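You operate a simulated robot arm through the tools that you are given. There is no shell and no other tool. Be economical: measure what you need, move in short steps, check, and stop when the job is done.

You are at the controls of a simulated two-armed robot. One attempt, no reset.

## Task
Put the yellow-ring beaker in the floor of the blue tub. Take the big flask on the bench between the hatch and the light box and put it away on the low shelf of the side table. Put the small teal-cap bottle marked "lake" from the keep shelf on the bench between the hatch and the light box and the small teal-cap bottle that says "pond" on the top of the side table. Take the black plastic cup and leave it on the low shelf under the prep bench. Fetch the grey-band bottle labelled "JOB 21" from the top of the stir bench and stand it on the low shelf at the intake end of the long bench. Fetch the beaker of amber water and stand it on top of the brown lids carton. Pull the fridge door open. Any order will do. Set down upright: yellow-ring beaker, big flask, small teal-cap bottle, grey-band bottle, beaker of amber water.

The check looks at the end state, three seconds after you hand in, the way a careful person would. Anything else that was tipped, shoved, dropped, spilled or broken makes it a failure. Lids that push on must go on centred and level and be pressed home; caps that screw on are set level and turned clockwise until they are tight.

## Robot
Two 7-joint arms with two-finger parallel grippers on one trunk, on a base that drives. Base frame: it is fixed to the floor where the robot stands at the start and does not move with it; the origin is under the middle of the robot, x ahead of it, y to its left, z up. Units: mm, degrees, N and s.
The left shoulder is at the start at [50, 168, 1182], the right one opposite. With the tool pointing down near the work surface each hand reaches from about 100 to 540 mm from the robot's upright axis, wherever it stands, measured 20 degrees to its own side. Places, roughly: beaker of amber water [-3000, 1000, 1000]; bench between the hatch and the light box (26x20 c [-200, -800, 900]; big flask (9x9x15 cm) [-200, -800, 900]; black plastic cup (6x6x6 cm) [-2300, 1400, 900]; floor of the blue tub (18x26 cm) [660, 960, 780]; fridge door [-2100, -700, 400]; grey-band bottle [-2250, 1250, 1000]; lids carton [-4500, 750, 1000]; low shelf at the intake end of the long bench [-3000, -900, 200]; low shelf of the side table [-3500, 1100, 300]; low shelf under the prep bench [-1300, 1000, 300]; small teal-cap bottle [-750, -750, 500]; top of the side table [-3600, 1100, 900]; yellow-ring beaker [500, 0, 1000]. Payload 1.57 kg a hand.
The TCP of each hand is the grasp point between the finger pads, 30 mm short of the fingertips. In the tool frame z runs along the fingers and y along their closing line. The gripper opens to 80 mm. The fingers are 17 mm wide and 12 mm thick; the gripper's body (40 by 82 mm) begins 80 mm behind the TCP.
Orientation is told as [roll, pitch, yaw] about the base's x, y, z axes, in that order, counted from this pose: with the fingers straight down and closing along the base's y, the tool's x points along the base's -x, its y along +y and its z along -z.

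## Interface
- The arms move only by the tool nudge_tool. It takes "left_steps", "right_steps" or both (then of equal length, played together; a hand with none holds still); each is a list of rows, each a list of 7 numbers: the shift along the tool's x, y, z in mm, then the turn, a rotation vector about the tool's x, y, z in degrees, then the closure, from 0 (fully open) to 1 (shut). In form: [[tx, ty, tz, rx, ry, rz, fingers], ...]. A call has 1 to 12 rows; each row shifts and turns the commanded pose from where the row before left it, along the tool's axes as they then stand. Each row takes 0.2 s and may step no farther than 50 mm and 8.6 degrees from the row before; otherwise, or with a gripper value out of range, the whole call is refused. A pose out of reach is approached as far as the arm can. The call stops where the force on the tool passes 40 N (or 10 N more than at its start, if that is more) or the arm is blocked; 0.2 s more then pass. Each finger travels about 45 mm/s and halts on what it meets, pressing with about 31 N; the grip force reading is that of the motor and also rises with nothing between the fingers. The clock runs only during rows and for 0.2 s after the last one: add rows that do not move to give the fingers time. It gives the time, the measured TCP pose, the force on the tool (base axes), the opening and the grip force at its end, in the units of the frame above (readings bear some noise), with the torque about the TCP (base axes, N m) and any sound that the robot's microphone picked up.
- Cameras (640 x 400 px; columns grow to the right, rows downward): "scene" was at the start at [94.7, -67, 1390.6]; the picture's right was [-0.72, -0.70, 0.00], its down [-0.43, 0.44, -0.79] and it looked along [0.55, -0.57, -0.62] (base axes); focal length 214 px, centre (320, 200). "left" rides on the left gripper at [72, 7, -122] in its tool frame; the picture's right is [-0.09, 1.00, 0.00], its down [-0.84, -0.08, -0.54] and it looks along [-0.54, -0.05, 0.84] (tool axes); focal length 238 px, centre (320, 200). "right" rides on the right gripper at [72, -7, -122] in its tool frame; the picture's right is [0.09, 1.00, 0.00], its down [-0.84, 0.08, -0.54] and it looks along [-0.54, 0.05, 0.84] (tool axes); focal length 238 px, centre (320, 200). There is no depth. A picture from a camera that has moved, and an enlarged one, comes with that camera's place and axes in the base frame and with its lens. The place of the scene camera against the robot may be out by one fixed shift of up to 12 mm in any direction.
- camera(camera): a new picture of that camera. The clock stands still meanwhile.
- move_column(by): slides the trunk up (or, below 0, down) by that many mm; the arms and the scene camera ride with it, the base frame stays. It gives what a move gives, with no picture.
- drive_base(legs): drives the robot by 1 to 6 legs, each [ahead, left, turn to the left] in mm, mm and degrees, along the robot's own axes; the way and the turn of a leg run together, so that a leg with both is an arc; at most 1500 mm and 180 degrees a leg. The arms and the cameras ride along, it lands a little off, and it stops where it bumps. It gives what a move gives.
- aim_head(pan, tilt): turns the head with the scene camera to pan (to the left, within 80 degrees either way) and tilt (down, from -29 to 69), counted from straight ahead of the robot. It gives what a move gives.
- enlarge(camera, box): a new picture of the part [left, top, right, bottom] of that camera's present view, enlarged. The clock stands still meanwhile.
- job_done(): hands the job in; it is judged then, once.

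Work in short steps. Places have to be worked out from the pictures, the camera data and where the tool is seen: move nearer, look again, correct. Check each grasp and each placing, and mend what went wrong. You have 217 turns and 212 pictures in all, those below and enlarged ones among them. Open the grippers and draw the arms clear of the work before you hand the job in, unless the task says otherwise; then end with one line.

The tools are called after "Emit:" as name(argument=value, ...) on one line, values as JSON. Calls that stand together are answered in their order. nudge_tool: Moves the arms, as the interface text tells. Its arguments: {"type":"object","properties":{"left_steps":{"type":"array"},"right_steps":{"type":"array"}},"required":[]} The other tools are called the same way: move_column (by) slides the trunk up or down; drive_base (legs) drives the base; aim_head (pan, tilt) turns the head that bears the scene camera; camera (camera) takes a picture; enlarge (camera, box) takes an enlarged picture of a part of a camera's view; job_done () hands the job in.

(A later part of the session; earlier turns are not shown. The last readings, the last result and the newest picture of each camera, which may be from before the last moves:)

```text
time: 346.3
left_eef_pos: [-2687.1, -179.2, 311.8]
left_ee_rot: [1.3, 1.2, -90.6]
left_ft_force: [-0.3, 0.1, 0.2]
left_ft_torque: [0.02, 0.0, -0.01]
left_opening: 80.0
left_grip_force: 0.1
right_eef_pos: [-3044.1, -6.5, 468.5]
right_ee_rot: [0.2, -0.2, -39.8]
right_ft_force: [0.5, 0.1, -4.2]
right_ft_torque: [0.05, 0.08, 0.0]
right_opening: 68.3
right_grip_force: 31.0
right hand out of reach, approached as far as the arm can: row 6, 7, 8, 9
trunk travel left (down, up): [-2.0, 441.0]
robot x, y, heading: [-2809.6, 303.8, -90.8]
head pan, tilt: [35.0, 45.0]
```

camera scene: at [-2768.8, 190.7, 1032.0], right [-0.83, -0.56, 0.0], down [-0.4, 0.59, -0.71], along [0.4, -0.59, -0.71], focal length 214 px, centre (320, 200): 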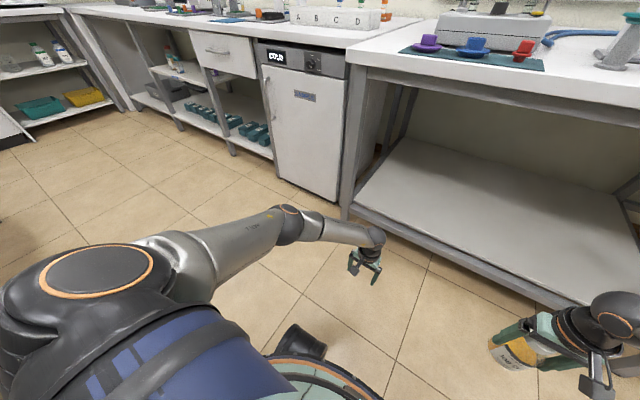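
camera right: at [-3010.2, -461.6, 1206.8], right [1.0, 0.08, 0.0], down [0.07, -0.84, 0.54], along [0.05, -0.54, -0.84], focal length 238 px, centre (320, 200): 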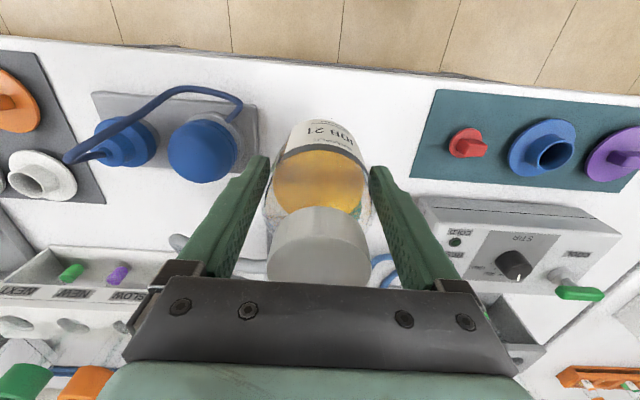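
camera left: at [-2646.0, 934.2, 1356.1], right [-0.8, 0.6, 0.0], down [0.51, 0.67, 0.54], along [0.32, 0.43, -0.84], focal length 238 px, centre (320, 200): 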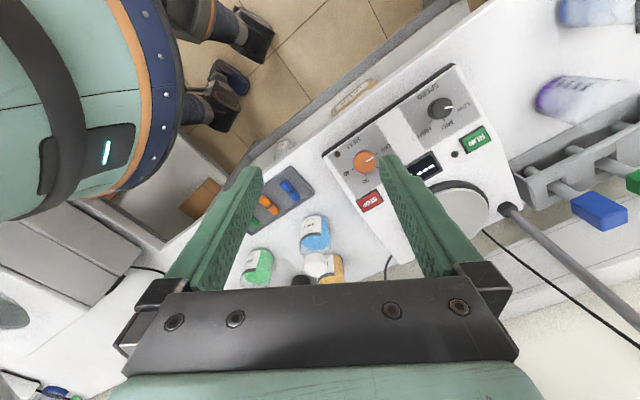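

The limit is independent of yaw, so it's the shoulder/elbow branch. I'll replicate the left arm's exact path: go to its mirrored high point, overdrive upward, rotate, then lower.

Emit:
nudge_tool(right_steps=[[-6, 2, -42, 0, 0, 0, 0.4], [-6, 2, -42, 0, 0, 0, 0.4], [-6, 2, -42, 0, 0, 0, 0.4], [-6, 2, -42, 0, 0, 0, 0.4], [-6, 2, -42, 0, 0, 0, 0.4], [-6, 2, -42, 0, 0, 0, 0.4], [-6, 2, -42, 0, 0, 0, 0.4], [-6, 2, -42, 0, 0, 0, 0.4], [-6, 2, -42, 0, 0, 0, 0.4], [-6, 2, -42, 0, 0, 0, 0.4], [-6, 2, -42, 0, 0, 0, 0.4], [0, 0, 0, 0, 0, 0, 0.4]])

Emit:
nudge_tool(right_steps=[[0, 0, -45, 0, 0, 0, 0.4], [0, 0, -45, 0, 0, 0, 0.4], [0, 0, -45, 0, 0, 0, 0.4], [0, 0, -45, 0, 0, 0, 0.4], [0, 0, -45, 0, 0, 0, 0.4], [0, 0, 0, 0, 0, 8.5, 0.4], [0, 0, 0, 0, 0, 8.5, 0.4], [0, 0, 0, 0, 0, 8.5, 0.4], [0, 0, 0, 0, 0, 8.5, 0.4], [0, 0, 0, 0, 0, 8.5, 0.4], [0, 0, 0, 0, 0, 8.5, 0.4], [0, 0, 0, 0, 0, 0, 0.4]])

Emit:
aim_head(pan=-35, tilt=45)

Emit:
camera(camera="scene")

```text
time: 348.9
left_eef_pos: [-2686.2, -179.1, 310.9]
left_ee_rot: [1.2, 1.1, -90.5]
left_ft_force: [-0.4, 0.5, 0.2]
left_ft_torque: [0.02, 0.02, -0.03]
left_opening: 80.0
left_grip_force: 0.0
right_eef_pos: [-2980.0, -32.7, 935.0]
right_ee_rot: [0.2, 0.0, -39.5]
right_ft_force: [1.0, 0.2, -5.0]
right_ft_torque: [0.05, 0.05, -0.03]
right_opening: 67.6
right_grip_force: 30.8
trunk travel left (down, up): [-2.0, 441.0]
robot x, y, heading: [-2808.6, 304.0, -91.1]
head pan, tilt: [35.0, 45.0]
```

```text
time: 351.5
left_eef_pos: [-2685.8, -179.4, 311.5]
left_ee_rot: [1.1, 1.2, -90.6]
left_ft_force: [0.6, 0.2, -0.2]
left_ft_torque: [0.0, -0.02, 0.03]
left_opening: 80.1
left_grip_force: 0.0
right_eef_pos: [-2983.0, 32.3, 1002.3]
right_ee_rot: [0.1, 0.1, -90.8]
right_ft_force: [0.1, 0.0, -4.6]
right_ft_torque: [0.08, -0.01, 0.04]
right_opening: 68.2
right_grip_force: 31.7
right hand out of reach, approached as far as the arm can: row 1, 2, 3, 4, 5
trunk travel left (down, up): [-2.0, 441.0]
robot x, y, heading: [-2809.5, 301.2, -91.0]
head pan, tilt: [35.0, 45.0]
```

```text
time: 352.9
left_eef_pos: [-2686.9, -179.3, 311.4]
left_ee_rot: [1.2, 1.2, -90.6]
left_ft_force: [-0.3, 0.1, 0.4]
left_ft_torque: [0.0, 0.0, 0.01]
left_opening: 80.1
left_grip_force: 0.0
right_eef_pos: [-2982.2, 31.4, 1001.4]
right_ee_rot: [0.1, 0.2, -90.7]
right_ft_force: [0.8, 0.2, -4.7]
right_ft_torque: [0.05, 0.01, -0.04]
right_opening: 67.9
right_grip_force: 31.0
trunk travel left (down, up): [-2.0, 441.0]
robot x, y, heading: [-2812.7, 302.6, -90.9]
head pan, tilt: [-35.0, 45.0]
```

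```text
72 pictures are left
camera scene: at [-2861.9, 192.2, 1032.0], right [-0.81, 0.59, 0.0], down [0.41, 0.57, -0.71], along [-0.41, -0.57, -0.71], focal length 214 px, centre (320, 200)
```

scene: 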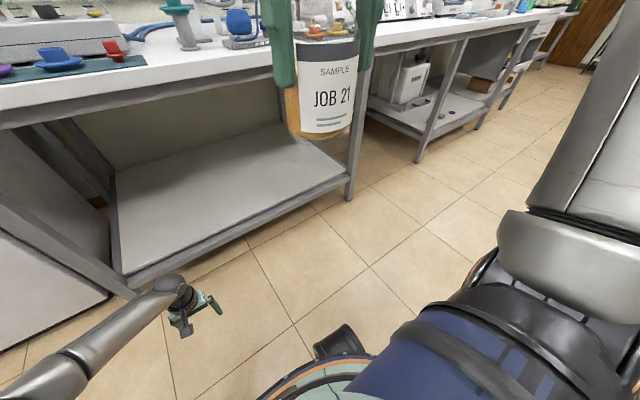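

The right arm is in an elbow-up branch. I'll hand over: set the bottle back on the clear bench spot with the right hand and take it with the left, which reaches low. First raise everything.

Emit:
nudge_tool(left_steps=[[18, 0, -45, 0, 0, 0, 0], [18, 0, -45, 0, 0, 0, 0], [18, 0, -45, 0, 0, 0, 0], [18, 0, -45, 0, 0, 0, 0], [18, 0, -45, 0, 0, 0, 0], [18, 0, -45, 0, 0, 0, 0], [18, 0, -45, 0, 0, 0, 0], [0, 0, -45, 0, 0, 0, 0], [0, 0, 0, 0, 0, 0, 0]], right_steps=[[-20, 0, 43, 0, 0, 0, 0.4], [-20, 0, 43, 0, 0, 0, 0.4], [-20, 0, 43, 0, 0, 0, 0.4], [-20, 0, 43, 0, 0, 0, 0.4], [-20, 0, 43, 0, 0, 0, 0.4], [-20, 0, 43, 0, 0, 0, 0.4], [-20, 0, 30, 0, 0, 0, 0.4], [0, 0, 0, 0, 0, 0, 0.4], [0, 0, 0, 0, 0, 0, 0.4]])

Emit:
move_column(by=390)

Emit:
drive_base(legs=[[420, 0, 0.8]])

Emit:
camera(camera="right")

```text
time: 354.9
left_eef_pos: [-2689.7, -57.4, 676.2]
left_ee_rot: [1.2, 1.3, -90.5]
left_ft_force: [-0.6, 0.8, 0.5]
left_ft_torque: [-0.02, -0.02, 0.0]
left_opening: 80.1
left_grip_force: 0.0
right_eef_pos: [-2983.9, -106.5, 714.5]
right_ee_rot: [0.1, 0.1, -90.7]
right_ft_force: [0.4, 0.7, -3.9]
right_ft_torque: [0.07, 0.0, -0.01]
right_opening: 67.8
right_grip_force: 31.1
trunk travel left (down, up): [-2.0, 441.0]
robot x, y, heading: [-2806.4, 301.4, -90.5]
head pan, tilt: [-35.0, 45.0]
```

```text
time: 358.7
left_eef_pos: [-2689.9, -58.5, 1066.0]
left_ee_rot: [1.2, 1.1, -90.5]
left_ft_force: [-0.2, -0.6, 0.4]
left_ft_torque: [0.03, -0.03, 0.01]
left_opening: 79.9
left_grip_force: 0.1
right_eef_pos: [-2985.0, -105.7, 1105.8]
right_ee_rot: [0.1, 0.1, -90.6]
right_ft_force: [-0.4, -0.3, -3.4]
right_ft_torque: [0.07, -0.01, 0.0]
right_opening: 67.6
right_grip_force: 31.0
trunk travel left (down, up): [-392.0, 51.0]
robot x, y, heading: [-2806.4, 303.0, -91.0]
head pan, tilt: [-35.0, 45.0]
```

```text
time: 361.3
left_eef_pos: [-2692.6, -481.2, 1065.8]
left_ee_rot: [1.2, 1.2, -89.9]
left_ft_force: [0.4, -0.2, -0.6]
left_ft_torque: [0.02, -0.02, 0.01]
left_opening: 80.1
left_grip_force: 0.1
right_eef_pos: [-2985.7, -532.3, 1104.9]
right_ee_rot: [0.1, 0.1, -90.0]
right_ft_force: [-0.1, 0.5, -5.0]
right_ft_torque: [0.09, 0.03, 0.0]
right_opening: 67.8
right_grip_force: 31.4
trunk travel left (down, up): [-392.0, 51.0]
robot x, y, heading: [-2809.0, -121.3, -90.1]
head pan, tilt: [-35.0, 45.0]
```

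```text
71 pictures are left
camera right: at [-2992.2, -460.1, 1228.0], right [1.0, 0.09, 0.0], down [0.08, -0.84, 0.54], along [0.05, -0.54, -0.84], focal length 238 px, centre (320, 200)
```

right: 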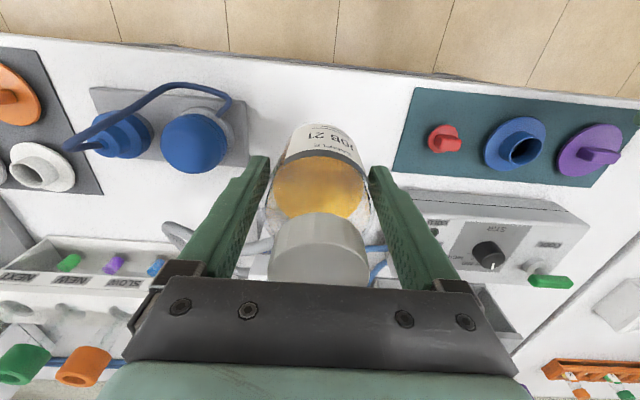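

Position is good. I'll raise the left hand out of the way, then lower the bottle to the bench with the column.

Emit:
nudge_tool(left_steps=[[40, 0, -40, 0, 0, 0, 0], [40, 0, -40, 0, 0, 0, 0], [20, 0, -40, 0, 0, 0, 0], [0, 0, 0, 0, 0, 0, 0]])

Emit:
move_column(by=-115)

Emit:
move_column(by=-6)

```text
refused: row 1 steps farther than a row can; nothing moved
```

```text
time: 362.7
left_eef_pos: [-2691.0, -479.8, 949.6]
left_ee_rot: [1.1, 1.1, -89.9]
left_ft_force: [0.0, -0.1, 1.0]
left_ft_torque: [-0.01, 0.02, 0.02]
left_opening: 80.0
left_grip_force: 0.0
right_eef_pos: [-2984.7, -531.3, 990.3]
right_ee_rot: [0.2, 0.1, -90.1]
right_ft_force: [0.2, 0.3, -4.6]
right_ft_torque: [0.08, -0.02, -0.04]
right_opening: 68.7
right_grip_force: 30.7
trunk travel left (down, up): [-277.0, 166.0]
robot x, y, heading: [-2813.8, -118.4, -90.2]
head pan, tilt: [-35.0, 45.0]
```

```text
time: 363.3
left_eef_pos: [-2691.0, -480.8, 944.6]
left_ee_rot: [1.2, 1.2, -89.8]
left_ft_force: [0.9, 0.1, 0.3]
left_ft_torque: [0.02, 0.01, -0.01]
left_opening: 79.9
left_grip_force: 0.1
right_eef_pos: [-2985.1, -531.3, 985.1]
right_ee_rot: [0.1, 0.1, -90.1]
right_ft_force: [0.4, 0.0, -3.8]
right_ft_torque: [0.06, 0.01, 0.0]
right_opening: 68.5
right_grip_force: 30.9
trunk travel left (down, up): [-271.0, 172.0]
robot x, y, heading: [-2812.2, -120.3, -90.2]
head pan, tilt: [-35.0, 45.0]
```

The left raise was refused (row too long), but nothing was touched. Raising the left now, then final lowering.

Emit:
nudge_tool(left_steps=[[0, 0, -45, 0, 0, 0, 0], [0, 0, -45, 0, 0, 0, 0], [30, 0, -35, 0, 0, 0, 0], [40, 0, 0, 0, 0, 0, 0], [40, 0, 0, 0, 0, 0, 0]])

Emit:
move_column(by=-4)

Emit:
move_column(by=-3)

```text
time: 364.5
left_eef_pos: [-2690.6, -372.8, 1068.2]
left_ee_rot: [1.2, 1.3, -89.9]
left_ft_force: [-0.5, 0.0, 0.5]
left_ft_torque: [0.0, -0.03, -0.02]
left_opening: 80.0
left_grip_force: 0.1
right_eef_pos: [-2985.5, -530.2, 984.3]
right_ee_rot: [0.2, 0.0, -90.1]
right_ft_force: [0.0, -0.4, -4.3]
right_ft_torque: [0.05, 0.01, 0.02]
right_opening: 68.7
right_grip_force: 30.8
trunk travel left (down, up): [-271.0, 172.0]
robot x, y, heading: [-2809.3, -122.1, -90.0]
head pan, tilt: [-35.0, 45.0]
```

```text
time: 365.0
left_eef_pos: [-2689.6, -372.2, 1062.7]
left_ee_rot: [1.2, 1.1, -89.9]
left_ft_force: [-0.1, -0.1, 0.0]
left_ft_torque: [0.0, 0.01, -0.03]
left_opening: 80.1
left_grip_force: 0.1
right_eef_pos: [-2984.8, -531.9, 979.5]
right_ee_rot: [0.2, 0.2, -90.0]
right_ft_force: [0.1, -0.8, -4.1]
right_ft_torque: [0.04, -0.05, 0.03]
right_opening: 68.4
right_grip_force: 30.6
trunk travel left (down, up): [-267.0, 176.0]
robot x, y, heading: [-2814.6, -122.2, -90.2]
head pan, tilt: [-35.0, 45.0]
```

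```text
time: 365.5
left_eef_pos: [-2690.1, -372.1, 1060.2]
left_ee_rot: [1.1, 1.2, -90.0]
left_ft_force: [-0.4, 0.7, 0.2]
left_ft_torque: [-0.03, -0.02, 0.0]
left_opening: 79.8
left_grip_force: 0.1
right_eef_pos: [-2985.6, -531.4, 976.4]
right_ee_rot: [0.2, 0.1, -90.0]
right_ft_force: [-0.4, 0.3, -4.0]
right_ft_torque: [0.0, 0.03, 0.01]
right_opening: 68.4
right_grip_force: 31.5
trunk travel left (down, up): [-264.0, 179.0]
robot x, y, heading: [-2812.3, -119.7, -90.3]
head pan, tilt: [-35.0, 45.0]
```

Emit:
move_column(by=-4)

Emit:
move_column(by=-4)

Emit:
camera(camera="right")

```text
time: 366.1
left_eef_pos: [-2689.3, -373.0, 1056.6]
left_ee_rot: [1.3, 1.2, -89.9]
left_ft_force: [0.4, -0.1, 0.0]
left_ft_torque: [-0.02, 0.02, -0.01]
left_opening: 80.2
left_grip_force: 0.1
right_eef_pos: [-2984.9, -532.6, 972.9]
right_ee_rot: [0.1, 0.1, -90.1]
right_ft_force: [-0.2, -0.2, -3.9]
right_ft_torque: [0.01, -0.02, 0.01]
right_opening: 68.3
right_grip_force: 30.6
trunk travel left (down, up): [-260.0, 183.0]
robot x, y, heading: [-2812.9, -122.4, -90.2]
head pan, tilt: [-35.0, 45.0]
```

```text
time: 366.6
left_eef_pos: [-2689.3, -372.0, 1052.7]
left_ee_rot: [1.3, 1.1, -89.9]
left_ft_force: [-0.1, 0.4, -0.7]
left_ft_torque: [0.02, -0.01, 0.03]
left_opening: 80.1
left_grip_force: 0.1
right_eef_pos: [-2983.9, -531.5, 969.3]
right_ee_rot: [0.2, 0.1, -90.0]
right_ft_force: [0.1, -0.2, -3.4]
right_ft_torque: [0.02, -0.03, -0.01]
right_opening: 69.0
right_grip_force: 30.7
trunk travel left (down, up): [-256.0, 187.0]
robot x, y, heading: [-2813.4, -121.5, -90.3]
head pan, tilt: [-35.0, 45.0]
```

```text
70 pictures are left
camera right: at [-2992.2, -459.6, 1092.1], right [1.0, 0.09, 0.0], down [0.08, -0.84, 0.54], along [0.05, -0.54, -0.84], focal length 238 px, centre (320, 200)
```

right: 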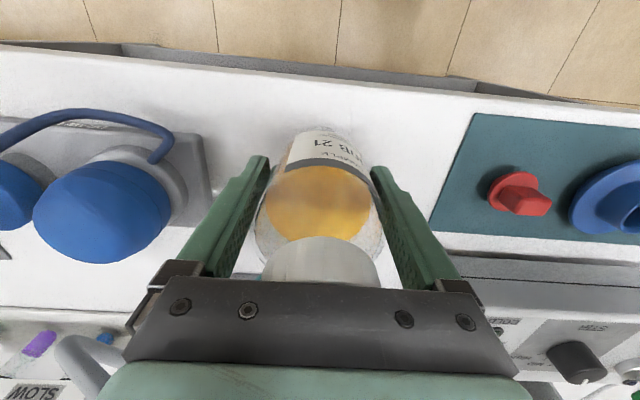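

Emit:
move_column(by=-4)

Emit:
move_column(by=-4)

Emit:
move_column(by=-4)

```text
time: 367.1
left_eef_pos: [-2688.8, -372.8, 1048.4]
left_ee_rot: [1.2, 1.2, -90.0]
left_ft_force: [0.4, 1.0, -0.3]
left_ft_torque: [0.02, -0.01, -0.01]
left_opening: 80.0
left_grip_force: 0.0
right_eef_pos: [-2984.6, -530.3, 963.8]
right_ee_rot: [0.0, 0.0, -90.0]
right_ft_force: [0.4, 0.0, -4.5]
right_ft_torque: [0.02, -0.01, 0.01]
right_opening: 68.7
right_grip_force: 30.9
trunk travel left (down, up): [-252.0, 191.0]
robot x, y, heading: [-2813.6, -118.3, -90.0]
head pan, tilt: [-35.0, 45.0]
```

```text
time: 367.6
left_eef_pos: [-2689.8, -372.1, 1045.0]
left_ee_rot: [1.2, 1.3, -89.9]
left_ft_force: [0.1, -0.4, -0.1]
left_ft_torque: [0.01, 0.01, 0.01]
left_opening: 79.8
left_grip_force: 0.1
right_eef_pos: [-2984.4, -531.9, 961.0]
right_ee_rot: [0.1, 0.1, -90.0]
right_ft_force: [0.3, 0.4, -4.3]
right_ft_torque: [0.04, 0.02, -0.01]
right_opening: 68.4
right_grip_force: 31.1
trunk travel left (down, up): [-248.0, 195.0]
robot x, y, heading: [-2810.8, -120.1, -90.0]
head pan, tilt: [-35.0, 45.0]
```

```text
time: 368.2
left_eef_pos: [-2689.5, -370.8, 1040.7]
left_ee_rot: [1.2, 1.1, -90.0]
left_ft_force: [-0.2, 0.1, 0.0]
left_ft_torque: [0.02, 0.01, -0.02]
left_opening: 79.7
left_grip_force: 0.1
right_eef_pos: [-2984.1, -531.5, 959.4]
right_ee_rot: [0.1, -0.3, -90.1]
right_ft_force: [-4.3, 0.0, 18.4]
right_ft_torque: [0.39, 0.3, 0.02]
right_opening: 68.7
right_grip_force: 30.8
trunk travel left (down, up): [-244.0, 199.0]
robot x, y, heading: [-2815.7, -119.3, -90.4]
head pan, tilt: [-35.0, 45.0]
```

Contact (the bottle had slid up in the grip). Releasing and rising.

Emit:
move_column(by=4)

Emit:
nudge_tool(right_steps=[[0, 0, 0, 0, 0, 0, 0.13], [0, 0, 0, 0, 0, 0, 0.08], [0, 0, 0, 0, 0, 0, 0], [0, 0, 0, 0, 0, 0, 0], [0, 0, 0, 0, 0, 0, 0]])

Emit:
move_column(by=160)

Emit:
drive_base(legs=[[0, -298, 0]])

Emit:
camera(camera="left")

```text
time: 368.7
left_eef_pos: [-2690.0, -372.0, 1043.6]
left_ee_rot: [1.2, 1.3, -89.8]
left_ft_force: [-0.5, -0.4, 0.2]
left_ft_torque: [0.01, 0.0, -0.01]
left_opening: 80.2
left_grip_force: 0.1
right_eef_pos: [-2984.3, -531.4, 960.0]
right_ee_rot: [0.1, 0.4, -90.0]
right_ft_force: [0.5, 0.3, -3.1]
right_ft_torque: [0.09, -0.03, 0.02]
right_opening: 68.7
right_grip_force: 31.2
trunk travel left (down, up): [-248.0, 195.0]
robot x, y, heading: [-2810.2, -120.0, -90.4]
head pan, tilt: [-35.0, 45.0]
```

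```text
time: 369.9
left_eef_pos: [-2688.7, -372.1, 1043.6]
left_ee_rot: [1.2, 1.2, -89.7]
left_ft_force: [0.6, 0.0, 0.5]
left_ft_torque: [-0.03, 0.02, 0.02]
left_opening: 80.2
left_grip_force: 0.1
right_eef_pos: [-2984.1, -532.1, 960.3]
right_ee_rot: [0.1, 0.1, -90.2]
right_ft_force: [1.1, -0.3, -0.5]
right_ft_torque: [0.0, 0.01, -0.03]
right_opening: 79.9
right_grip_force: 0.0
trunk travel left (down, up): [-248.0, 195.0]
robot x, y, heading: [-2813.2, -120.2, -90.5]
head pan, tilt: [-35.0, 45.0]
```

```text
time: 371.7
left_eef_pos: [-2689.1, -372.4, 1205.1]
left_ee_rot: [1.3, 1.2, -89.9]
left_ft_force: [-0.5, 0.2, -0.2]
left_ft_torque: [0.0, 0.01, 0.01]
left_opening: 80.1
left_grip_force: 0.0
right_eef_pos: [-2984.0, -530.5, 1121.1]
right_ee_rot: [0.1, 0.2, -90.2]
right_ft_force: [0.2, 0.1, 1.3]
right_ft_torque: [0.01, -0.03, -0.01]
right_opening: 80.2
right_grip_force: 0.0
trunk travel left (down, up): [-408.0, 35.0]
robot x, y, heading: [-2811.6, -122.9, -90.2]
head pan, tilt: [-35.0, 45.0]
```

```text
time: 374.8
left_eef_pos: [-2972.5, -369.9, 1204.2]
left_ee_rot: [1.3, 1.1, -89.9]
left_ft_force: [-0.4, 0.1, 0.0]
left_ft_torque: [-0.04, -0.03, 0.05]
left_opening: 80.1
left_grip_force: 0.0
right_eef_pos: [-3268.8, -529.7, 1120.4]
right_ee_rot: [0.1, 0.1, -90.0]
right_ft_force: [0.3, 0.4, -0.3]
right_ft_torque: [0.0, -0.01, -0.01]
right_opening: 80.3
right_grip_force: 0.0
trunk travel left (down, up): [-408.0, 35.0]
robot x, y, heading: [-3096.5, -116.5, -90.2]
head pan, tilt: [-35.0, 45.0]
```

```text
69 pictures are left
camera left: at [-2969.3, -301.1, 1329.2], right [1.0, -0.09, 0.02], down [-0.09, -0.85, 0.52], along [-0.03, -0.52, -0.85], focal length 238 px, centre (320, 200)
```

left: 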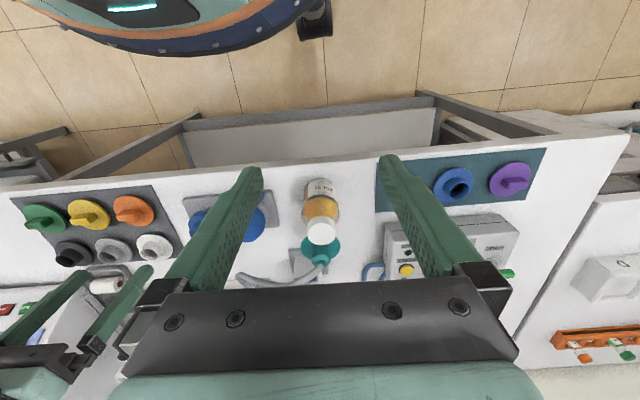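

Bottle upright at (-2984, -531). I'll retract the right hand and bring the left hand over the bottle, corrected to vertical.

Emit:
nudge_tool(left_steps=[[-45, -4, 0, 0.7, -0.6, 0, 0], [-45, -4, 0, 0.6, -0.5, 0, 0], [-45, -3.5, 0, 0, 0, 0, 0], [-26, 0, 0, 0, 0, 0, 0], [0, 0, 0, 0, 0, 0, 0]], right_steps=[[45, 0, 0, 0, 0, 0, 0], [45, 0, 0, 0, 0, 0, 0], [45, 0, 0, 0, 0, 0, 0], [40, 0, 0, 0, 0, 0, 0], [0, 0, 0, 0, 0, 0, 0]])

Emit:
move_column(by=-110)

Emit:
camera(camera="left")

```text
time: 376.0
left_eef_pos: [-2984.8, -532.3, 1203.2]
left_ee_rot: [-0.1, 0.1, -90.0]
left_ft_force: [-0.4, -0.2, 0.8]
left_ft_torque: [0.01, -0.01, 0.01]
left_opening: 80.1
left_grip_force: 0.0
right_eef_pos: [-3267.9, -356.2, 1120.8]
right_ee_rot: [0.1, 0.1, -90.2]
right_ft_force: [0.1, 0.1, -0.3]
right_ft_torque: [0.06, 0.0, -0.02]
right_opening: 80.0
right_grip_force: 0.0
trunk travel left (down, up): [-408.0, 35.0]
robot x, y, heading: [-3096.6, -119.4, -90.3]
head pan, tilt: [-35.0, 45.0]
```

```text
time: 377.4
left_eef_pos: [-2983.2, -530.6, 1092.6]
left_ee_rot: [-0.1, 0.1, -90.0]
left_ft_force: [-0.1, -0.1, 1.1]
left_ft_torque: [0.03, 0.02, 0.0]
left_opening: 79.9
left_grip_force: 0.1
right_eef_pos: [-3267.5, -356.0, 1009.8]
right_ee_rot: [0.1, 0.1, -90.0]
right_ft_force: [0.0, -0.7, -0.2]
right_ft_torque: [-0.01, 0.0, 0.01]
right_opening: 79.8
right_grip_force: 0.0
trunk travel left (down, up): [-298.0, 145.0]
robot x, y, heading: [-3094.7, -122.4, -90.3]
head pan, tilt: [-35.0, 45.0]
```

```text
68 pictures are left
camera left: at [-2977.0, -459.6, 1216.6], right [1.0, -0.09, 0.0], down [-0.08, -0.84, 0.54], along [-0.05, -0.54, -0.84], focal length 238 px, centre (320, 200)
```

left: 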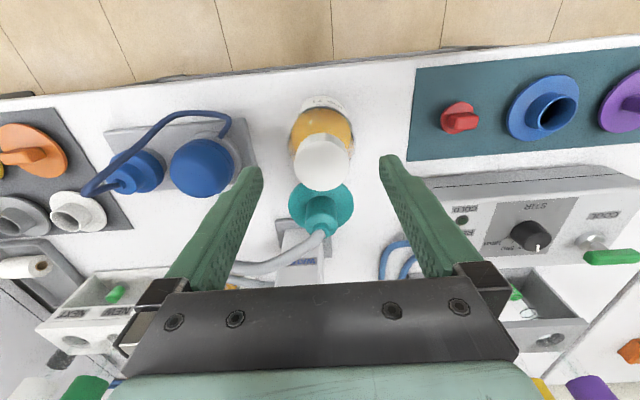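

Aligned. Descending and closing the left hand.

Emit:
move_column(by=-108)

Emit:
nudge_tool(left_steps=[[0, 0, 0, 0, 0, 0, 0.4], [0, 0, 0, 0, 0, 0, 0.4], [0, 0, 0, 0, 0, 0, 0.4], [0, 0, 0, 0, 0, 0, 0.4], [0, 0, 0, 0, 0, 0, 0.4]])

Emit:
move_column(by=90)

Emit:
drive_base(legs=[[-380, 0, 0]])

Emit:
camera(camera="left")

```text
time: 378.9
left_eef_pos: [-2984.1, -531.8, 985.6]
left_ee_rot: [-0.1, 0.1, -90.0]
left_ft_force: [0.5, 0.1, 0.3]
left_ft_torque: [0.01, -0.01, -0.03]
left_opening: 80.0
left_grip_force: 0.0
right_eef_pos: [-3267.0, -356.5, 901.9]
right_ee_rot: [0.1, 0.2, -90.0]
right_ft_force: [0.4, -0.4, -0.2]
right_ft_torque: [-0.01, 0.02, -0.02]
right_opening: 80.1
right_grip_force: 0.1
trunk travel left (down, up): [-190.0, 253.0]
robot x, y, heading: [-3095.9, -119.2, -90.5]
head pan, tilt: [-35.0, 45.0]
```

```text
time: 380.1
left_eef_pos: [-2983.5, -531.4, 986.2]
left_ee_rot: [-0.1, 0.1, -89.9]
left_ft_force: [0.6, -0.3, 0.4]
left_ft_torque: [0.07, -0.01, -0.05]
left_opening: 67.9
left_grip_force: 30.6
right_eef_pos: [-3267.0, -357.5, 901.5]
right_ee_rot: [0.0, 0.0, -90.0]
right_ft_force: [-0.3, -0.1, 0.0]
right_ft_torque: [-0.05, 0.02, 0.0]
right_opening: 79.9
right_grip_force: 0.1
trunk travel left (down, up): [-190.0, 253.0]
robot x, y, heading: [-3094.0, -121.6, -90.2]
head pan, tilt: [-35.0, 45.0]
```

```text
time: 381.3
left_eef_pos: [-2984.5, -532.7, 1074.5]
left_ee_rot: [0.0, 0.1, -89.8]
left_ft_force: [0.2, 0.2, -4.9]
left_ft_torque: [0.05, 0.02, -0.03]
left_opening: 68.0
left_grip_force: 31.1
right_eef_pos: [-3267.8, -357.1, 991.5]
right_ee_rot: [0.0, 0.1, -90.0]
right_ft_force: [-0.2, 0.3, -0.6]
right_ft_torque: [0.03, 0.02, -0.01]
right_opening: 80.0
right_grip_force: 0.1
trunk travel left (down, up): [-280.0, 163.0]
robot x, y, heading: [-3097.0, -119.8, -90.4]
head pan, tilt: [-35.0, 45.0]
```

```text
time: 383.6
left_eef_pos: [-2980.1, -166.3, 1074.7]
left_ee_rot: [-0.1, 0.1, -89.5]
left_ft_force: [-0.3, 0.6, -3.5]
left_ft_torque: [0.08, 0.01, 0.01]
left_opening: 68.2
left_grip_force: 31.3
right_eef_pos: [-3265.1, 8.3, 992.0]
right_ee_rot: [0.1, 0.0, -89.5]
right_ft_force: [0.4, -0.7, -0.5]
right_ft_torque: [-0.01, 0.01, 0.03]
right_opening: 80.2
right_grip_force: 0.0
trunk travel left (down, up): [-280.0, 163.0]
robot x, y, heading: [-3097.9, 247.1, -89.8]
head pan, tilt: [-35.0, 45.0]
```

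```text
67 pictures are left
camera left: at [-2973.7, -93.2, 1198.5], right [1.0, -0.08, 0.0], down [-0.07, -0.84, 0.54], along [-0.05, -0.54, -0.84], focal length 238 px, centre (320, 200)
```

left: 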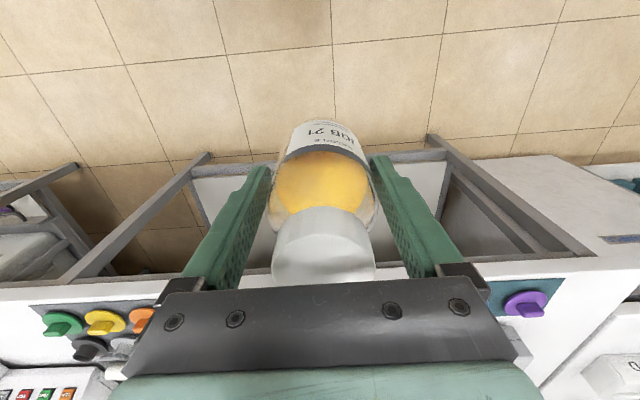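

Left hand has the bottle. Lowering the column, then the left arm close to the body, and tucking the right hand.

Emit:
move_column(by=-278)

Emit:
nudge_tool(left_steps=[[35, 0, 30, 0, 0, 0, 0.4], [30, 0, 38, 0, 0, 0, 0.4], [0, 0, 45, 0, 0, 0, 0.4], [0, 0, 45, 0, 0, 0, 0.4], [0, 0, 45, 0, 0, 0, 0.4], [0, 0, 45, 0, 0, 0, 0.4], [0, 0, 45, 0, 0, 0, 0.4], [0, 0, 45, 0, 0, 0, 0.4], [0, 0, 30, 0, 0, 0, 0.4], [0, 0, 0, 0, 0, 0, 0.4]], right_steps=[[40, 0, 0, 0, 0, 0, 0], [40, 0, 0, 0, 0, 0, 0], [0, 0, 0, 0, 0, 0, 0], [0, 0, 0, 0, 0, 0, 0], [0, 0, 0, 0, 0, 0, 0], [0, 0, 0, 0, 0, 0, 0], [0, 0, 0, 0, 0, 0, 0], [0, 0, 0, 0, 0, 0, 0], [0, 0, 0, 0, 0, 0, 0], [0, 0, 0, 0, 0, 0, 0]])

```text
time: 386.5
left_eef_pos: [-2980.5, -165.7, 795.4]
left_ee_rot: [-0.1, 0.1, -89.4]
left_ft_force: [-0.7, 0.0, -4.3]
left_ft_torque: [0.05, 0.01, 0.0]
left_opening: 68.1
left_grip_force: 31.3
right_eef_pos: [-3265.1, 6.2, 713.4]
right_ee_rot: [0.1, 0.1, -89.6]
right_ft_force: [-0.7, 0.2, 0.6]
right_ft_torque: [0.02, -0.01, 0.02]
right_opening: 79.8
right_grip_force: 0.0
trunk travel left (down, up): [-2.0, 441.0]
robot x, y, heading: [-3096.6, 246.7, -89.7]
head pan, tilt: [-35.0, 45.0]
```

```text
time: 388.7
left_eef_pos: [-2985.0, -99.8, 425.4]
left_ee_rot: [-0.1, 0.1, -89.4]
left_ft_force: [0.4, -0.3, -5.0]
left_ft_torque: [0.02, 0.0, 0.04]
left_opening: 67.6
left_grip_force: 30.6
right_eef_pos: [-3243.6, 37.9, 747.1]
right_ee_rot: [0.0, 0.3, -89.5]
right_ft_force: [0.0, 0.9, 0.1]
right_ft_torque: [-0.01, 0.03, 0.02]
right_opening: 79.9
right_grip_force: 0.0
right hand out of reach, approached as far as the arm can: row 1, 2
trunk travel left (down, up): [-2.0, 441.0]
robot x, y, heading: [-3100.5, 248.2, -89.8]
head pan, tilt: [-35.0, 45.0]
```

Left arm is in the good branch at z 425. I'll extend it and drive it in under the bench.

Emit:
nudge_tool(left_steps=[[-43, 0, 0, 0, 0, 0, 0.4], [-43, 0, 0, 0, 0, 0, 0.4], [-43, 0, 0, 0, 0, 0, 0.4], [0, 0, 0, 0, 0, 0, 0.4]])

Emit:
drive_base(legs=[[270, 0, 0]])

Emit:
aim_head(pan=15, tilt=50)

Emit:
camera(camera="scene")

Emit:
camera(camera="left")

```text
time: 389.7
left_eef_pos: [-2979.7, -225.9, 426.4]
left_ee_rot: [-0.1, 0.2, -89.3]
left_ft_force: [-0.1, 0.0, -3.8]
left_ft_torque: [0.05, -0.01, -0.04]
left_opening: 67.7
left_grip_force: 31.3
right_eef_pos: [-3244.7, 37.5, 747.2]
right_ee_rot: [0.1, 0.3, -89.6]
right_ft_force: [0.8, -0.2, 0.6]
right_ft_torque: [0.05, 0.02, -0.02]
right_opening: 80.0
right_grip_force: 0.0
trunk travel left (down, up): [-2.0, 441.0]
robot x, y, heading: [-3094.7, 243.8, -89.8]
head pan, tilt: [-35.0, 45.0]
```

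```text
time: 391.6
left_eef_pos: [-2976.8, -496.6, 427.0]
left_ee_rot: [0.0, 0.1, -89.4]
left_ft_force: [-0.1, -1.0, -4.8]
left_ft_torque: [0.04, 0.02, 0.01]
left_opening: 67.8
left_grip_force: 31.2
right_eef_pos: [-3242.1, -233.3, 749.0]
right_ee_rot: [0.0, 0.3, -89.4]
right_ft_force: [-0.1, -0.5, 0.1]
right_ft_torque: [-0.02, 0.01, 0.01]
right_opening: 80.3
right_grip_force: 0.0
trunk travel left (down, up): [-2.0, 441.0]
robot x, y, heading: [-3096.7, -23.9, -89.3]
head pan, tilt: [-35.0, 45.0]
```

```text
time: 392.8
left_eef_pos: [-2978.7, -497.4, 427.0]
left_ee_rot: [0.0, 0.1, -89.3]
left_ft_force: [-0.5, -0.4, -4.0]
left_ft_torque: [0.06, 0.0, 0.03]
left_opening: 67.7
left_grip_force: 31.1
right_eef_pos: [-3242.4, -232.1, 748.1]
right_ee_rot: [0.0, 0.3, -89.4]
right_ft_force: [0.5, -0.1, 0.4]
right_ft_torque: [-0.04, 0.0, 0.01]
right_opening: 79.9
right_grip_force: 0.0
trunk travel left (down, up): [-2.0, 441.0]
robot x, y, heading: [-3096.4, -23.8, -89.3]
head pan, tilt: [15.0, 50.0]
```

```text
66 pictures are left
camera scene: at [-3079.7, -144.4, 1025.1], right [-0.96, -0.26, 0.0], down [-0.2, 0.74, -0.64], along [0.17, -0.62, -0.77], focal length 214 px, centre (320, 200)
```

scene: 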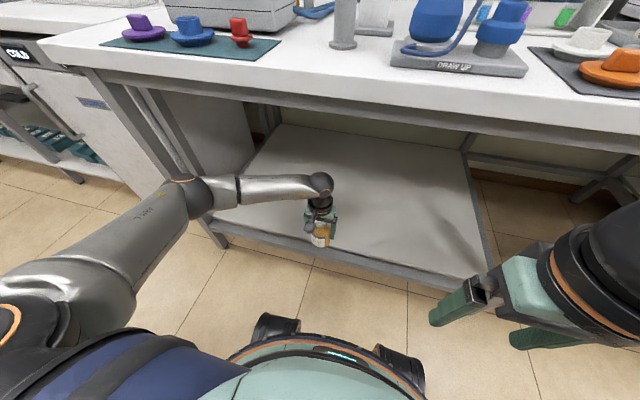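

```text
65 pictures are left
camera left: at [-2971.4, -425.1, 550.7], right [1.0, -0.08, 0.0], down [-0.07, -0.84, 0.54], along [-0.04, -0.54, -0.84], focal length 238 px, centre (320, 200)
```

left: 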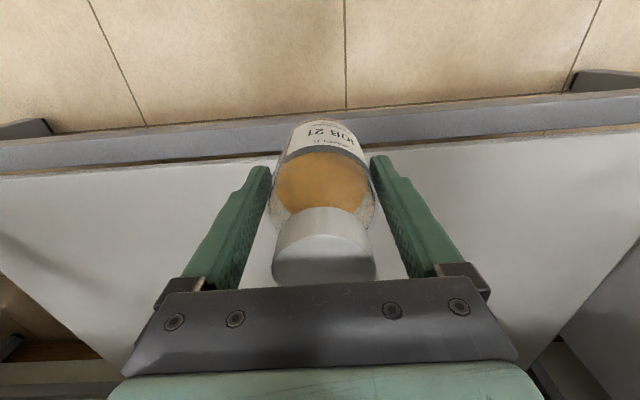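

Everything clears with the elbow low. Driving 110 in and then lowering to contact.

Emit:
drive_base(legs=[[115, 0, 0]])

Emit:
nudge_tool(left_steps=[[0, 0, 12, 0, 0, 0, 0.4], [0, 0, 12, 0, 0, 0, 0.4], [0, 0, 8, 0, 0, 0, 0.4], [0, 0, 6, 0, 0, 0, 0.4], [0, 0, 6, 0, 0, 0, 0.4], [0, 0, 6, 0, 0, 0, 0.4], [0, 0, 0, 0, 0, 0, 0.4]])

Emit:
camera(camera="left")

```text
time: 394.0
left_eef_pos: [-2978.6, -608.5, 426.2]
left_ee_rot: [-0.2, 0.2, -89.5]
left_ft_force: [0.9, 0.8, -3.9]
left_ft_torque: [0.03, 0.04, 0.05]
left_opening: 68.1
left_grip_force: 31.4
right_eef_pos: [-3242.0, -344.5, 747.0]
right_ee_rot: [0.0, 0.3, -89.6]
right_ft_force: [0.2, 0.0, 0.0]
right_ft_torque: [-0.01, 0.01, 0.05]
right_opening: 79.6
right_grip_force: 0.1
trunk travel left (down, up): [-2.0, 441.0]
robot x, y, heading: [-3095.6, -137.4, -89.7]
head pan, tilt: [15.0, 50.0]
```

```text
time: 395.6
left_eef_pos: [-2979.4, -608.1, 376.9]
left_ee_rot: [-0.1, 0.1, -89.5]
left_ft_force: [0.3, 0.5, -4.4]
left_ft_torque: [0.08, 0.0, -0.02]
left_opening: 67.7
left_grip_force: 31.0
right_eef_pos: [-3241.0, -345.6, 746.9]
right_ee_rot: [0.0, 0.3, -89.6]
right_ft_force: [-0.1, 0.0, -0.3]
right_ft_torque: [-0.02, 0.02, 0.0]
right_opening: 79.6
right_grip_force: 0.1
trunk travel left (down, up): [-2.0, 441.0]
robot x, y, heading: [-3094.5, -134.3, -89.7]
head pan, tilt: [15.0, 50.0]
```

```text
64 pictures are left
camera left: at [-2972.2, -537.0, 500.5], right [1.0, -0.08, 0.0], down [-0.07, -0.84, 0.54], along [-0.05, -0.54, -0.84], focal length 238 px, centre (320, 200)
```

left: 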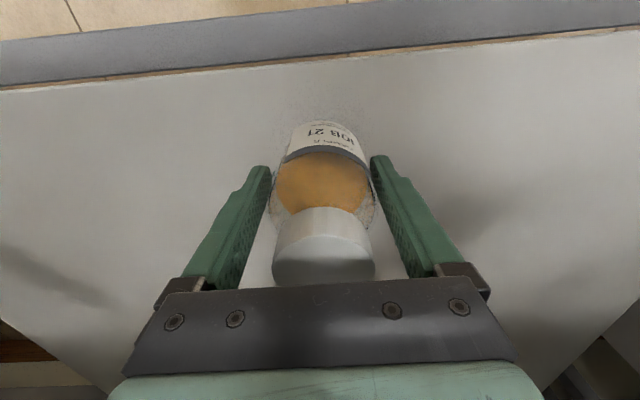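

Shelf computed at z≈255, so about 40 mm more. Continuing down to contact.

Emit:
nudge_tool(left_steps=[[0, 0, 12, 0, 0, 0, 0.4], [0, 0, 10, 0, 0, 0, 0.4], [0, 0, 5, 0, 0, 0, 0.4], [0, 0, 4, 0, 0, 0, 0.4], [0, 0, 0, 0, 0, 0, 0.4]])

Emit:
nudge_tool(left_steps=[[0, 0, 4, 0, 0, 0, 0.4], [0, 0, 4, 0, 0, 0, 0.4], [0, 0, 3, 0, 0, 0, 0.4], [0, 0, 3, 0, 0, 0, 0.4], [0, 0, 0, 0, 0, 0, 0.4]])

```text
time: 396.8
left_eef_pos: [-2979.4, -608.8, 345.5]
left_ee_rot: [-0.1, 0.1, -89.5]
left_ft_force: [-0.6, 1.1, -3.7]
left_ft_torque: [0.05, -0.01, 0.03]
left_opening: 67.8
left_grip_force: 30.8
right_eef_pos: [-3242.0, -345.4, 747.6]
right_ee_rot: [0.0, 0.3, -89.5]
right_ft_force: [1.1, -0.1, 0.9]
right_ft_torque: [0.0, -0.01, 0.01]
right_opening: 80.1
right_grip_force: 0.0
trunk travel left (down, up): [-2.0, 441.0]
robot x, y, heading: [-3095.6, -139.8, -89.7]
head pan, tilt: [15.0, 50.0]
```

```text
time: 398.0
left_eef_pos: [-2978.2, -608.8, 334.4]
left_ee_rot: [-0.1, 0.0, -89.4]
left_ft_force: [3.9, 6.8, 18.4]
left_ft_torque: [0.5, -0.23, 0.05]
left_opening: 68.1
left_grip_force: 31.1
right_eef_pos: [-3242.0, -344.9, 748.4]
right_ee_rot: [0.1, 0.2, -89.6]
right_ft_force: [-0.2, -0.1, -0.2]
right_ft_torque: [-0.02, 0.03, 0.0]
right_opening: 80.1
right_grip_force: 0.0
trunk travel left (down, up): [-2.0, 441.0]
robot x, y, heading: [-3092.7, -133.2, -89.7]
head pan, tilt: [15.0, 50.0]
```

Contact. Releasing gently, rising straight up, and checking.

Emit:
nudge_tool(left_steps=[[0, 0, -4, 0, 0, 0, 0.4], [0, 0, 0, 0, 0, 0, 0.13], [0, 0, 0, 0, 0, 0, 0.08], [0, 0, 0, 0, 0, 0, 0], [0, 0, 0, 0, 0, 0, 0], [0, 0, -25, 0, 0, 0, 0], [0, 0, -30, 0, 0, 0, 0], [0, 0, -40, 0, 0, 0, 0], [0, 0, -45, 0, 0, 0, 0], [0, 0, 0, 0, 0, 0, 0]])

Emit:
camera(camera="left")

```text
time: 400.2
left_eef_pos: [-2977.2, -610.9, 475.2]
left_ee_rot: [-0.1, 0.1, -89.4]
left_ft_force: [-0.3, -0.6, -0.7]
left_ft_torque: [-0.01, 0.03, -0.01]
left_opening: 79.9
left_grip_force: 0.1
right_eef_pos: [-3242.0, -345.6, 748.2]
right_ee_rot: [0.0, 0.1, -89.6]
right_ft_force: [0.4, -0.1, -0.4]
right_ft_torque: [-0.03, -0.01, 0.01]
right_opening: 80.1
right_grip_force: 0.1
trunk travel left (down, up): [-2.0, 441.0]
robot x, y, heading: [-3093.6, -137.9, -89.8]
head pan, tilt: [15.0, 50.0]
```

```text
63 pictures are left
camera left: at [-2971.4, -538.7, 599.3], right [1.0, -0.08, 0.0], down [-0.07, -0.84, 0.54], along [-0.05, -0.54, -0.84], focal length 238 px, centre (320, 200)
```

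left: 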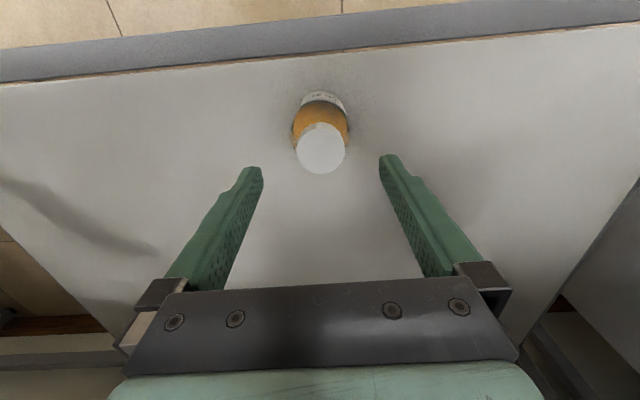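

JOB 21 stands on the low shelf. Next the fridge door: back out, slide to it, and look.

Emit:
drive_base(legs=[[-380, 0, 0], [0, 850, 0]])

Emit:
aim_head(pan=5, tilt=40)

Emit:
camera(camera="scene")

```text
time: 410.0
left_eef_pos: [-2122.1, -217.3, 475.5]
left_ee_rot: [-0.1, 0.1, -88.9]
left_ft_force: [-0.6, 0.5, 0.1]
left_ft_torque: [-0.01, 0.02, 0.03]
left_opening: 80.1
left_grip_force: 0.1
right_eef_pos: [-2388.4, 45.8, 747.8]
right_ee_rot: [0.1, 0.2, -88.8]
right_ft_force: [-0.4, -0.7, -0.2]
right_ft_torque: [0.01, 0.0, -0.02]
right_opening: 80.0
right_grip_force: 0.1
trunk travel left (down, up): [-2.0, 441.0]
robot x, y, heading: [-2239.9, 253.9, -88.9]
head pan, tilt: [15.0, 50.0]
```

```text
time: 410.8
left_eef_pos: [-2122.4, -217.7, 475.0]
left_ee_rot: [-0.2, 0.1, -88.8]
left_ft_force: [0.0, 0.8, -0.2]
left_ft_torque: [0.0, 0.04, -0.02]
left_opening: 80.2
left_grip_force: 0.0
right_eef_pos: [-2389.3, 45.1, 747.0]
right_ee_rot: [0.0, 0.1, -88.9]
right_ft_force: [0.1, 0.2, -0.1]
right_ft_torque: [0.05, -0.01, 0.0]
right_opening: 79.9
right_grip_force: 0.0
trunk travel left (down, up): [-2.0, 441.0]
robot x, y, heading: [-2244.3, 251.6, -89.1]
head pan, tilt: [5.0, 40.0]
```

```text
62 pictures are left
camera scene: at [-2240.0, 125.0, 1039.3], right [-0.99, -0.1, 0.0], down [-0.07, 0.64, -0.77], along [0.08, -0.76, -0.64], focal length 214 px, centre (320, 200)
```

scene: 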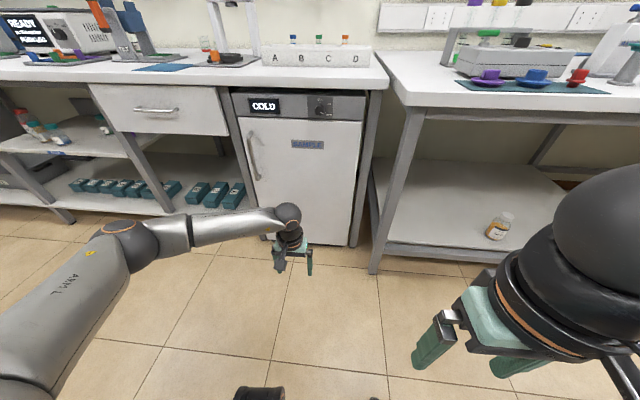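

Handle: vertical bar near x≈-1925, z≈560–745, y≈-520; hinge on the right at x≈-2300. I'll prepare the left hand pitched ~45° at z≈690 and approach.

Emit:
drive_base(legs=[[0, 200, 0]])

Emit:
nudge_tool(left_steps=[[0, 0, -45, 0, 0, 0, 0], [0, 0, -45, 0, 0, 0, 0], [0, 0, -45, 0, 0, 0, 0], [0, 0, -45, 0, 0, 0, 0], [0, 0, -35, 0, 0, 0, 0], [0, 0, 0, 0, -8.5, 0, 0], [0, 0, 0, 0, -8.5, 0, 0], [0, 0, 0, 0, -8.5, 0, 0], [0, 0, 0, 0, -8.5, 0, 0], [0, 0, 0, 0, -8.5, 0, 0], [0, 0, 0, 0, 0, 0, 0]])

Emit:
drive_base(legs=[[200, 0, 0]])

Emit:
camera(camera="left")

```text
time: 413.2
left_eef_pos: [-1921.5, -215.1, 475.4]
left_ee_rot: [0.0, 0.2, -88.9]
left_ft_force: [1.1, 0.1, -0.1]
left_ft_torque: [-0.02, 0.0, -0.04]
left_opening: 80.0
left_grip_force: 0.0
right_eef_pos: [-2187.6, 48.3, 747.3]
right_ee_rot: [0.1, 0.2, -89.0]
right_ft_force: [0.0, 0.3, 0.3]
right_ft_torque: [0.01, -0.03, -0.03]
right_opening: 79.8
right_grip_force: 0.1
trunk travel left (down, up): [-2.0, 441.0]
robot x, y, heading: [-2040.0, 258.0, -89.3]
head pan, tilt: [5.0, 40.0]
```

```text
time: 415.6
left_eef_pos: [-1920.1, -217.1, 689.3]
left_ee_rot: [-0.2, -42.5, -88.7]
left_ft_force: [-0.7, 0.6, 0.1]
left_ft_torque: [0.02, 0.01, -0.01]
left_opening: 80.0
left_grip_force: 0.0
right_eef_pos: [-2188.4, 49.0, 747.6]
right_ee_rot: [0.2, 0.1, -89.0]
right_ft_force: [0.2, -0.3, -0.4]
right_ft_torque: [0.01, -0.02, 0.02]
right_opening: 79.8
right_grip_force: 0.1
trunk travel left (down, up): [-2.0, 441.0]
robot x, y, heading: [-2043.4, 258.7, -89.2]
head pan, tilt: [5.0, 40.0]
```

```text
time: 417.2
left_eef_pos: [-1915.8, -418.9, 690.1]
left_ee_rot: [-0.1, -42.4, -88.6]
left_ft_force: [0.6, 0.6, 0.3]
left_ft_torque: [0.02, 0.0, 0.02]
left_opening: 80.1
left_grip_force: 0.1
right_eef_pos: [-2184.2, -156.0, 748.1]
right_ee_rot: [0.2, 0.3, -88.8]
right_ft_force: [-0.1, -0.1, 0.5]
right_ft_torque: [0.01, 0.01, 0.01]
right_opening: 80.2
right_grip_force: 0.1
trunk travel left (down, up): [-2.0, 441.0]
robot x, y, heading: [-2041.5, 51.3, -89.3]
head pan, tilt: [5.0, 40.0]
```

```text
61 pictures are left
camera left: at [-1912.0, -282.9, 733.0], right [1.0, -0.04, 0.06], down [-0.07, -0.25, 0.96], along [-0.03, -0.97, -0.26], focal length 238 px, centre (320, 200)
```

left: 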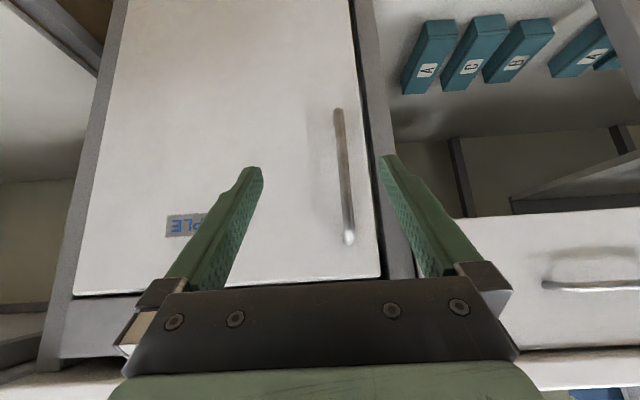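

Bar seems at x≈-1887, y≈-625, z 500–705. I'll shift sideways, lower 40, drive 120 ahead and re-check.

Emit:
nudge_tool(left_steps=[[13.5, 14, 15, 0, 0, 0, 0], [13.5, 14, 15, 0, 0, 0, 0], [0, 0, 0, 0, 0, 0, 0]])

Emit:
drive_base(legs=[[120, 0, 0]])

Emit:
camera(camera="left")

```text
time: 418.0
left_eef_pos: [-1888.9, -417.8, 650.2]
left_ee_rot: [-0.1, -42.5, -88.6]
left_ft_force: [-0.4, -0.7, 0.3]
left_ft_torque: [0.01, -0.05, -0.04]
left_opening: 79.7
left_grip_force: 0.1
right_eef_pos: [-2184.1, -155.7, 748.1]
right_ee_rot: [0.0, 0.3, -88.8]
right_ft_force: [-0.3, -0.2, -1.0]
right_ft_torque: [-0.03, 0.02, -0.02]
right_opening: 80.1
right_grip_force: 0.1
trunk travel left (down, up): [-2.0, 441.0]
robot x, y, heading: [-2042.5, 51.7, -89.1]
head pan, tilt: [5.0, 40.0]
```

```text
time: 419.2
left_eef_pos: [-1885.3, -536.6, 648.3]
left_ee_rot: [-0.1, -42.4, -88.7]
left_ft_force: [-0.5, -0.3, 0.4]
left_ft_torque: [-0.02, 0.02, 0.04]
left_opening: 79.8
left_grip_force: 0.0
right_eef_pos: [-2180.6, -276.9, 747.8]
right_ee_rot: [0.1, 0.2, -88.8]
right_ft_force: [-0.3, 0.2, -0.4]
right_ft_torque: [0.0, 0.04, 0.02]
right_opening: 79.9
right_grip_force: 0.0
trunk travel left (down, up): [-2.0, 441.0]
robot x, y, heading: [-2035.7, -67.9, -88.8]
head pan, tilt: [5.0, 40.0]
```

```text
60 pictures are left
camera left: at [-1882.5, -402.0, 692.2], right [1.0, -0.04, 0.06], down [-0.07, -0.25, 0.96], along [-0.03, -0.97, -0.26], focal length 238 px, centre (320, 200)
```

left: 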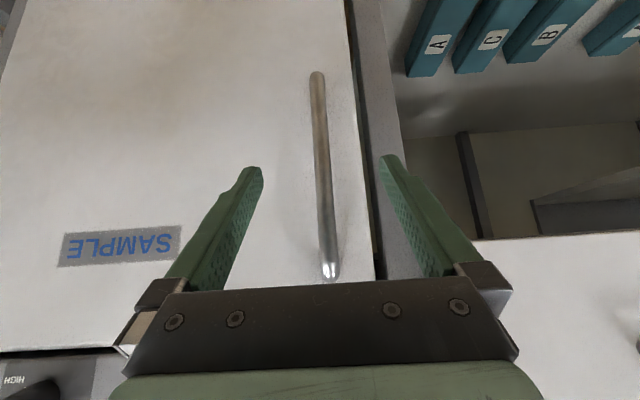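

Bar triangulated at y≈-649, x≈-1885, z up to 703. I'll lower to z≈600 and drive 110 ahead so the bar is between the fingers.

Emit:
nudge_tool(left_steps=[[16, 0, 17.5, 0, 0, 0, 0], [16, 0, 17.5, 0, 0, 0, 0], [0, 0, 0, 0, 0, 0, 0]])

Emit:
drive_base(legs=[[108, 0, 0]])

Emit:
camera(camera="left")

```text
time: 420.0
left_eef_pos: [-1887.8, -537.3, 601.3]
left_ee_rot: [0.0, -42.4, -88.5]
left_ft_force: [-0.1, 0.1, 0.4]
left_ft_torque: [-0.01, -0.01, -0.01]
left_opening: 79.9
left_grip_force: 0.0
right_eef_pos: [-2182.1, -276.0, 747.1]
right_ee_rot: [0.1, 0.2, -88.7]
right_ft_force: [0.0, -0.2, 0.8]
right_ft_torque: [0.02, 0.02, 0.03]
right_opening: 80.3
right_grip_force: 0.1
trunk travel left (down, up): [-2.0, 441.0]
robot x, y, heading: [-2037.2, -66.3, -89.3]
head pan, tilt: [5.0, 40.0]
```

```text
time: 421.2
left_eef_pos: [-1888.6, -622.2, 600.8]
left_ee_rot: [0.0, -41.7, -89.4]
left_ft_force: [0.4, 1.1, -0.4]
left_ft_torque: [0.01, 0.04, -0.01]
left_opening: 80.1
left_grip_force: 0.0
right_eef_pos: [-2179.4, -364.4, 748.1]
right_ee_rot: [0.0, 0.3, -89.0]
right_ft_force: [-0.4, 0.1, 0.6]
right_ft_torque: [0.01, 0.01, -0.01]
right_opening: 80.1
right_grip_force: 0.1
trunk travel left (down, up): [-2.0, 441.0]
robot x, y, heading: [-2036.6, -154.0, -89.3]
head pan, tilt: [5.0, 40.0]
stopped in leg 1: the force on the tool passed its limit at 67 N (the readings are from after the stop); the commanded pose is now the measured one
```

```text
59 pictures are left
camera left: at [-1883.7, -487.0, 644.8], right [1.0, -0.06, 0.06], down [-0.07, -0.27, 0.96], along [-0.04, -0.96, -0.27], focal length 238 px, centre (320, 200)
```

left: 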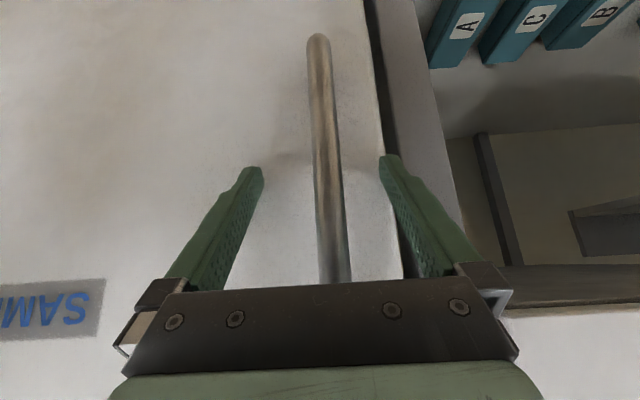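

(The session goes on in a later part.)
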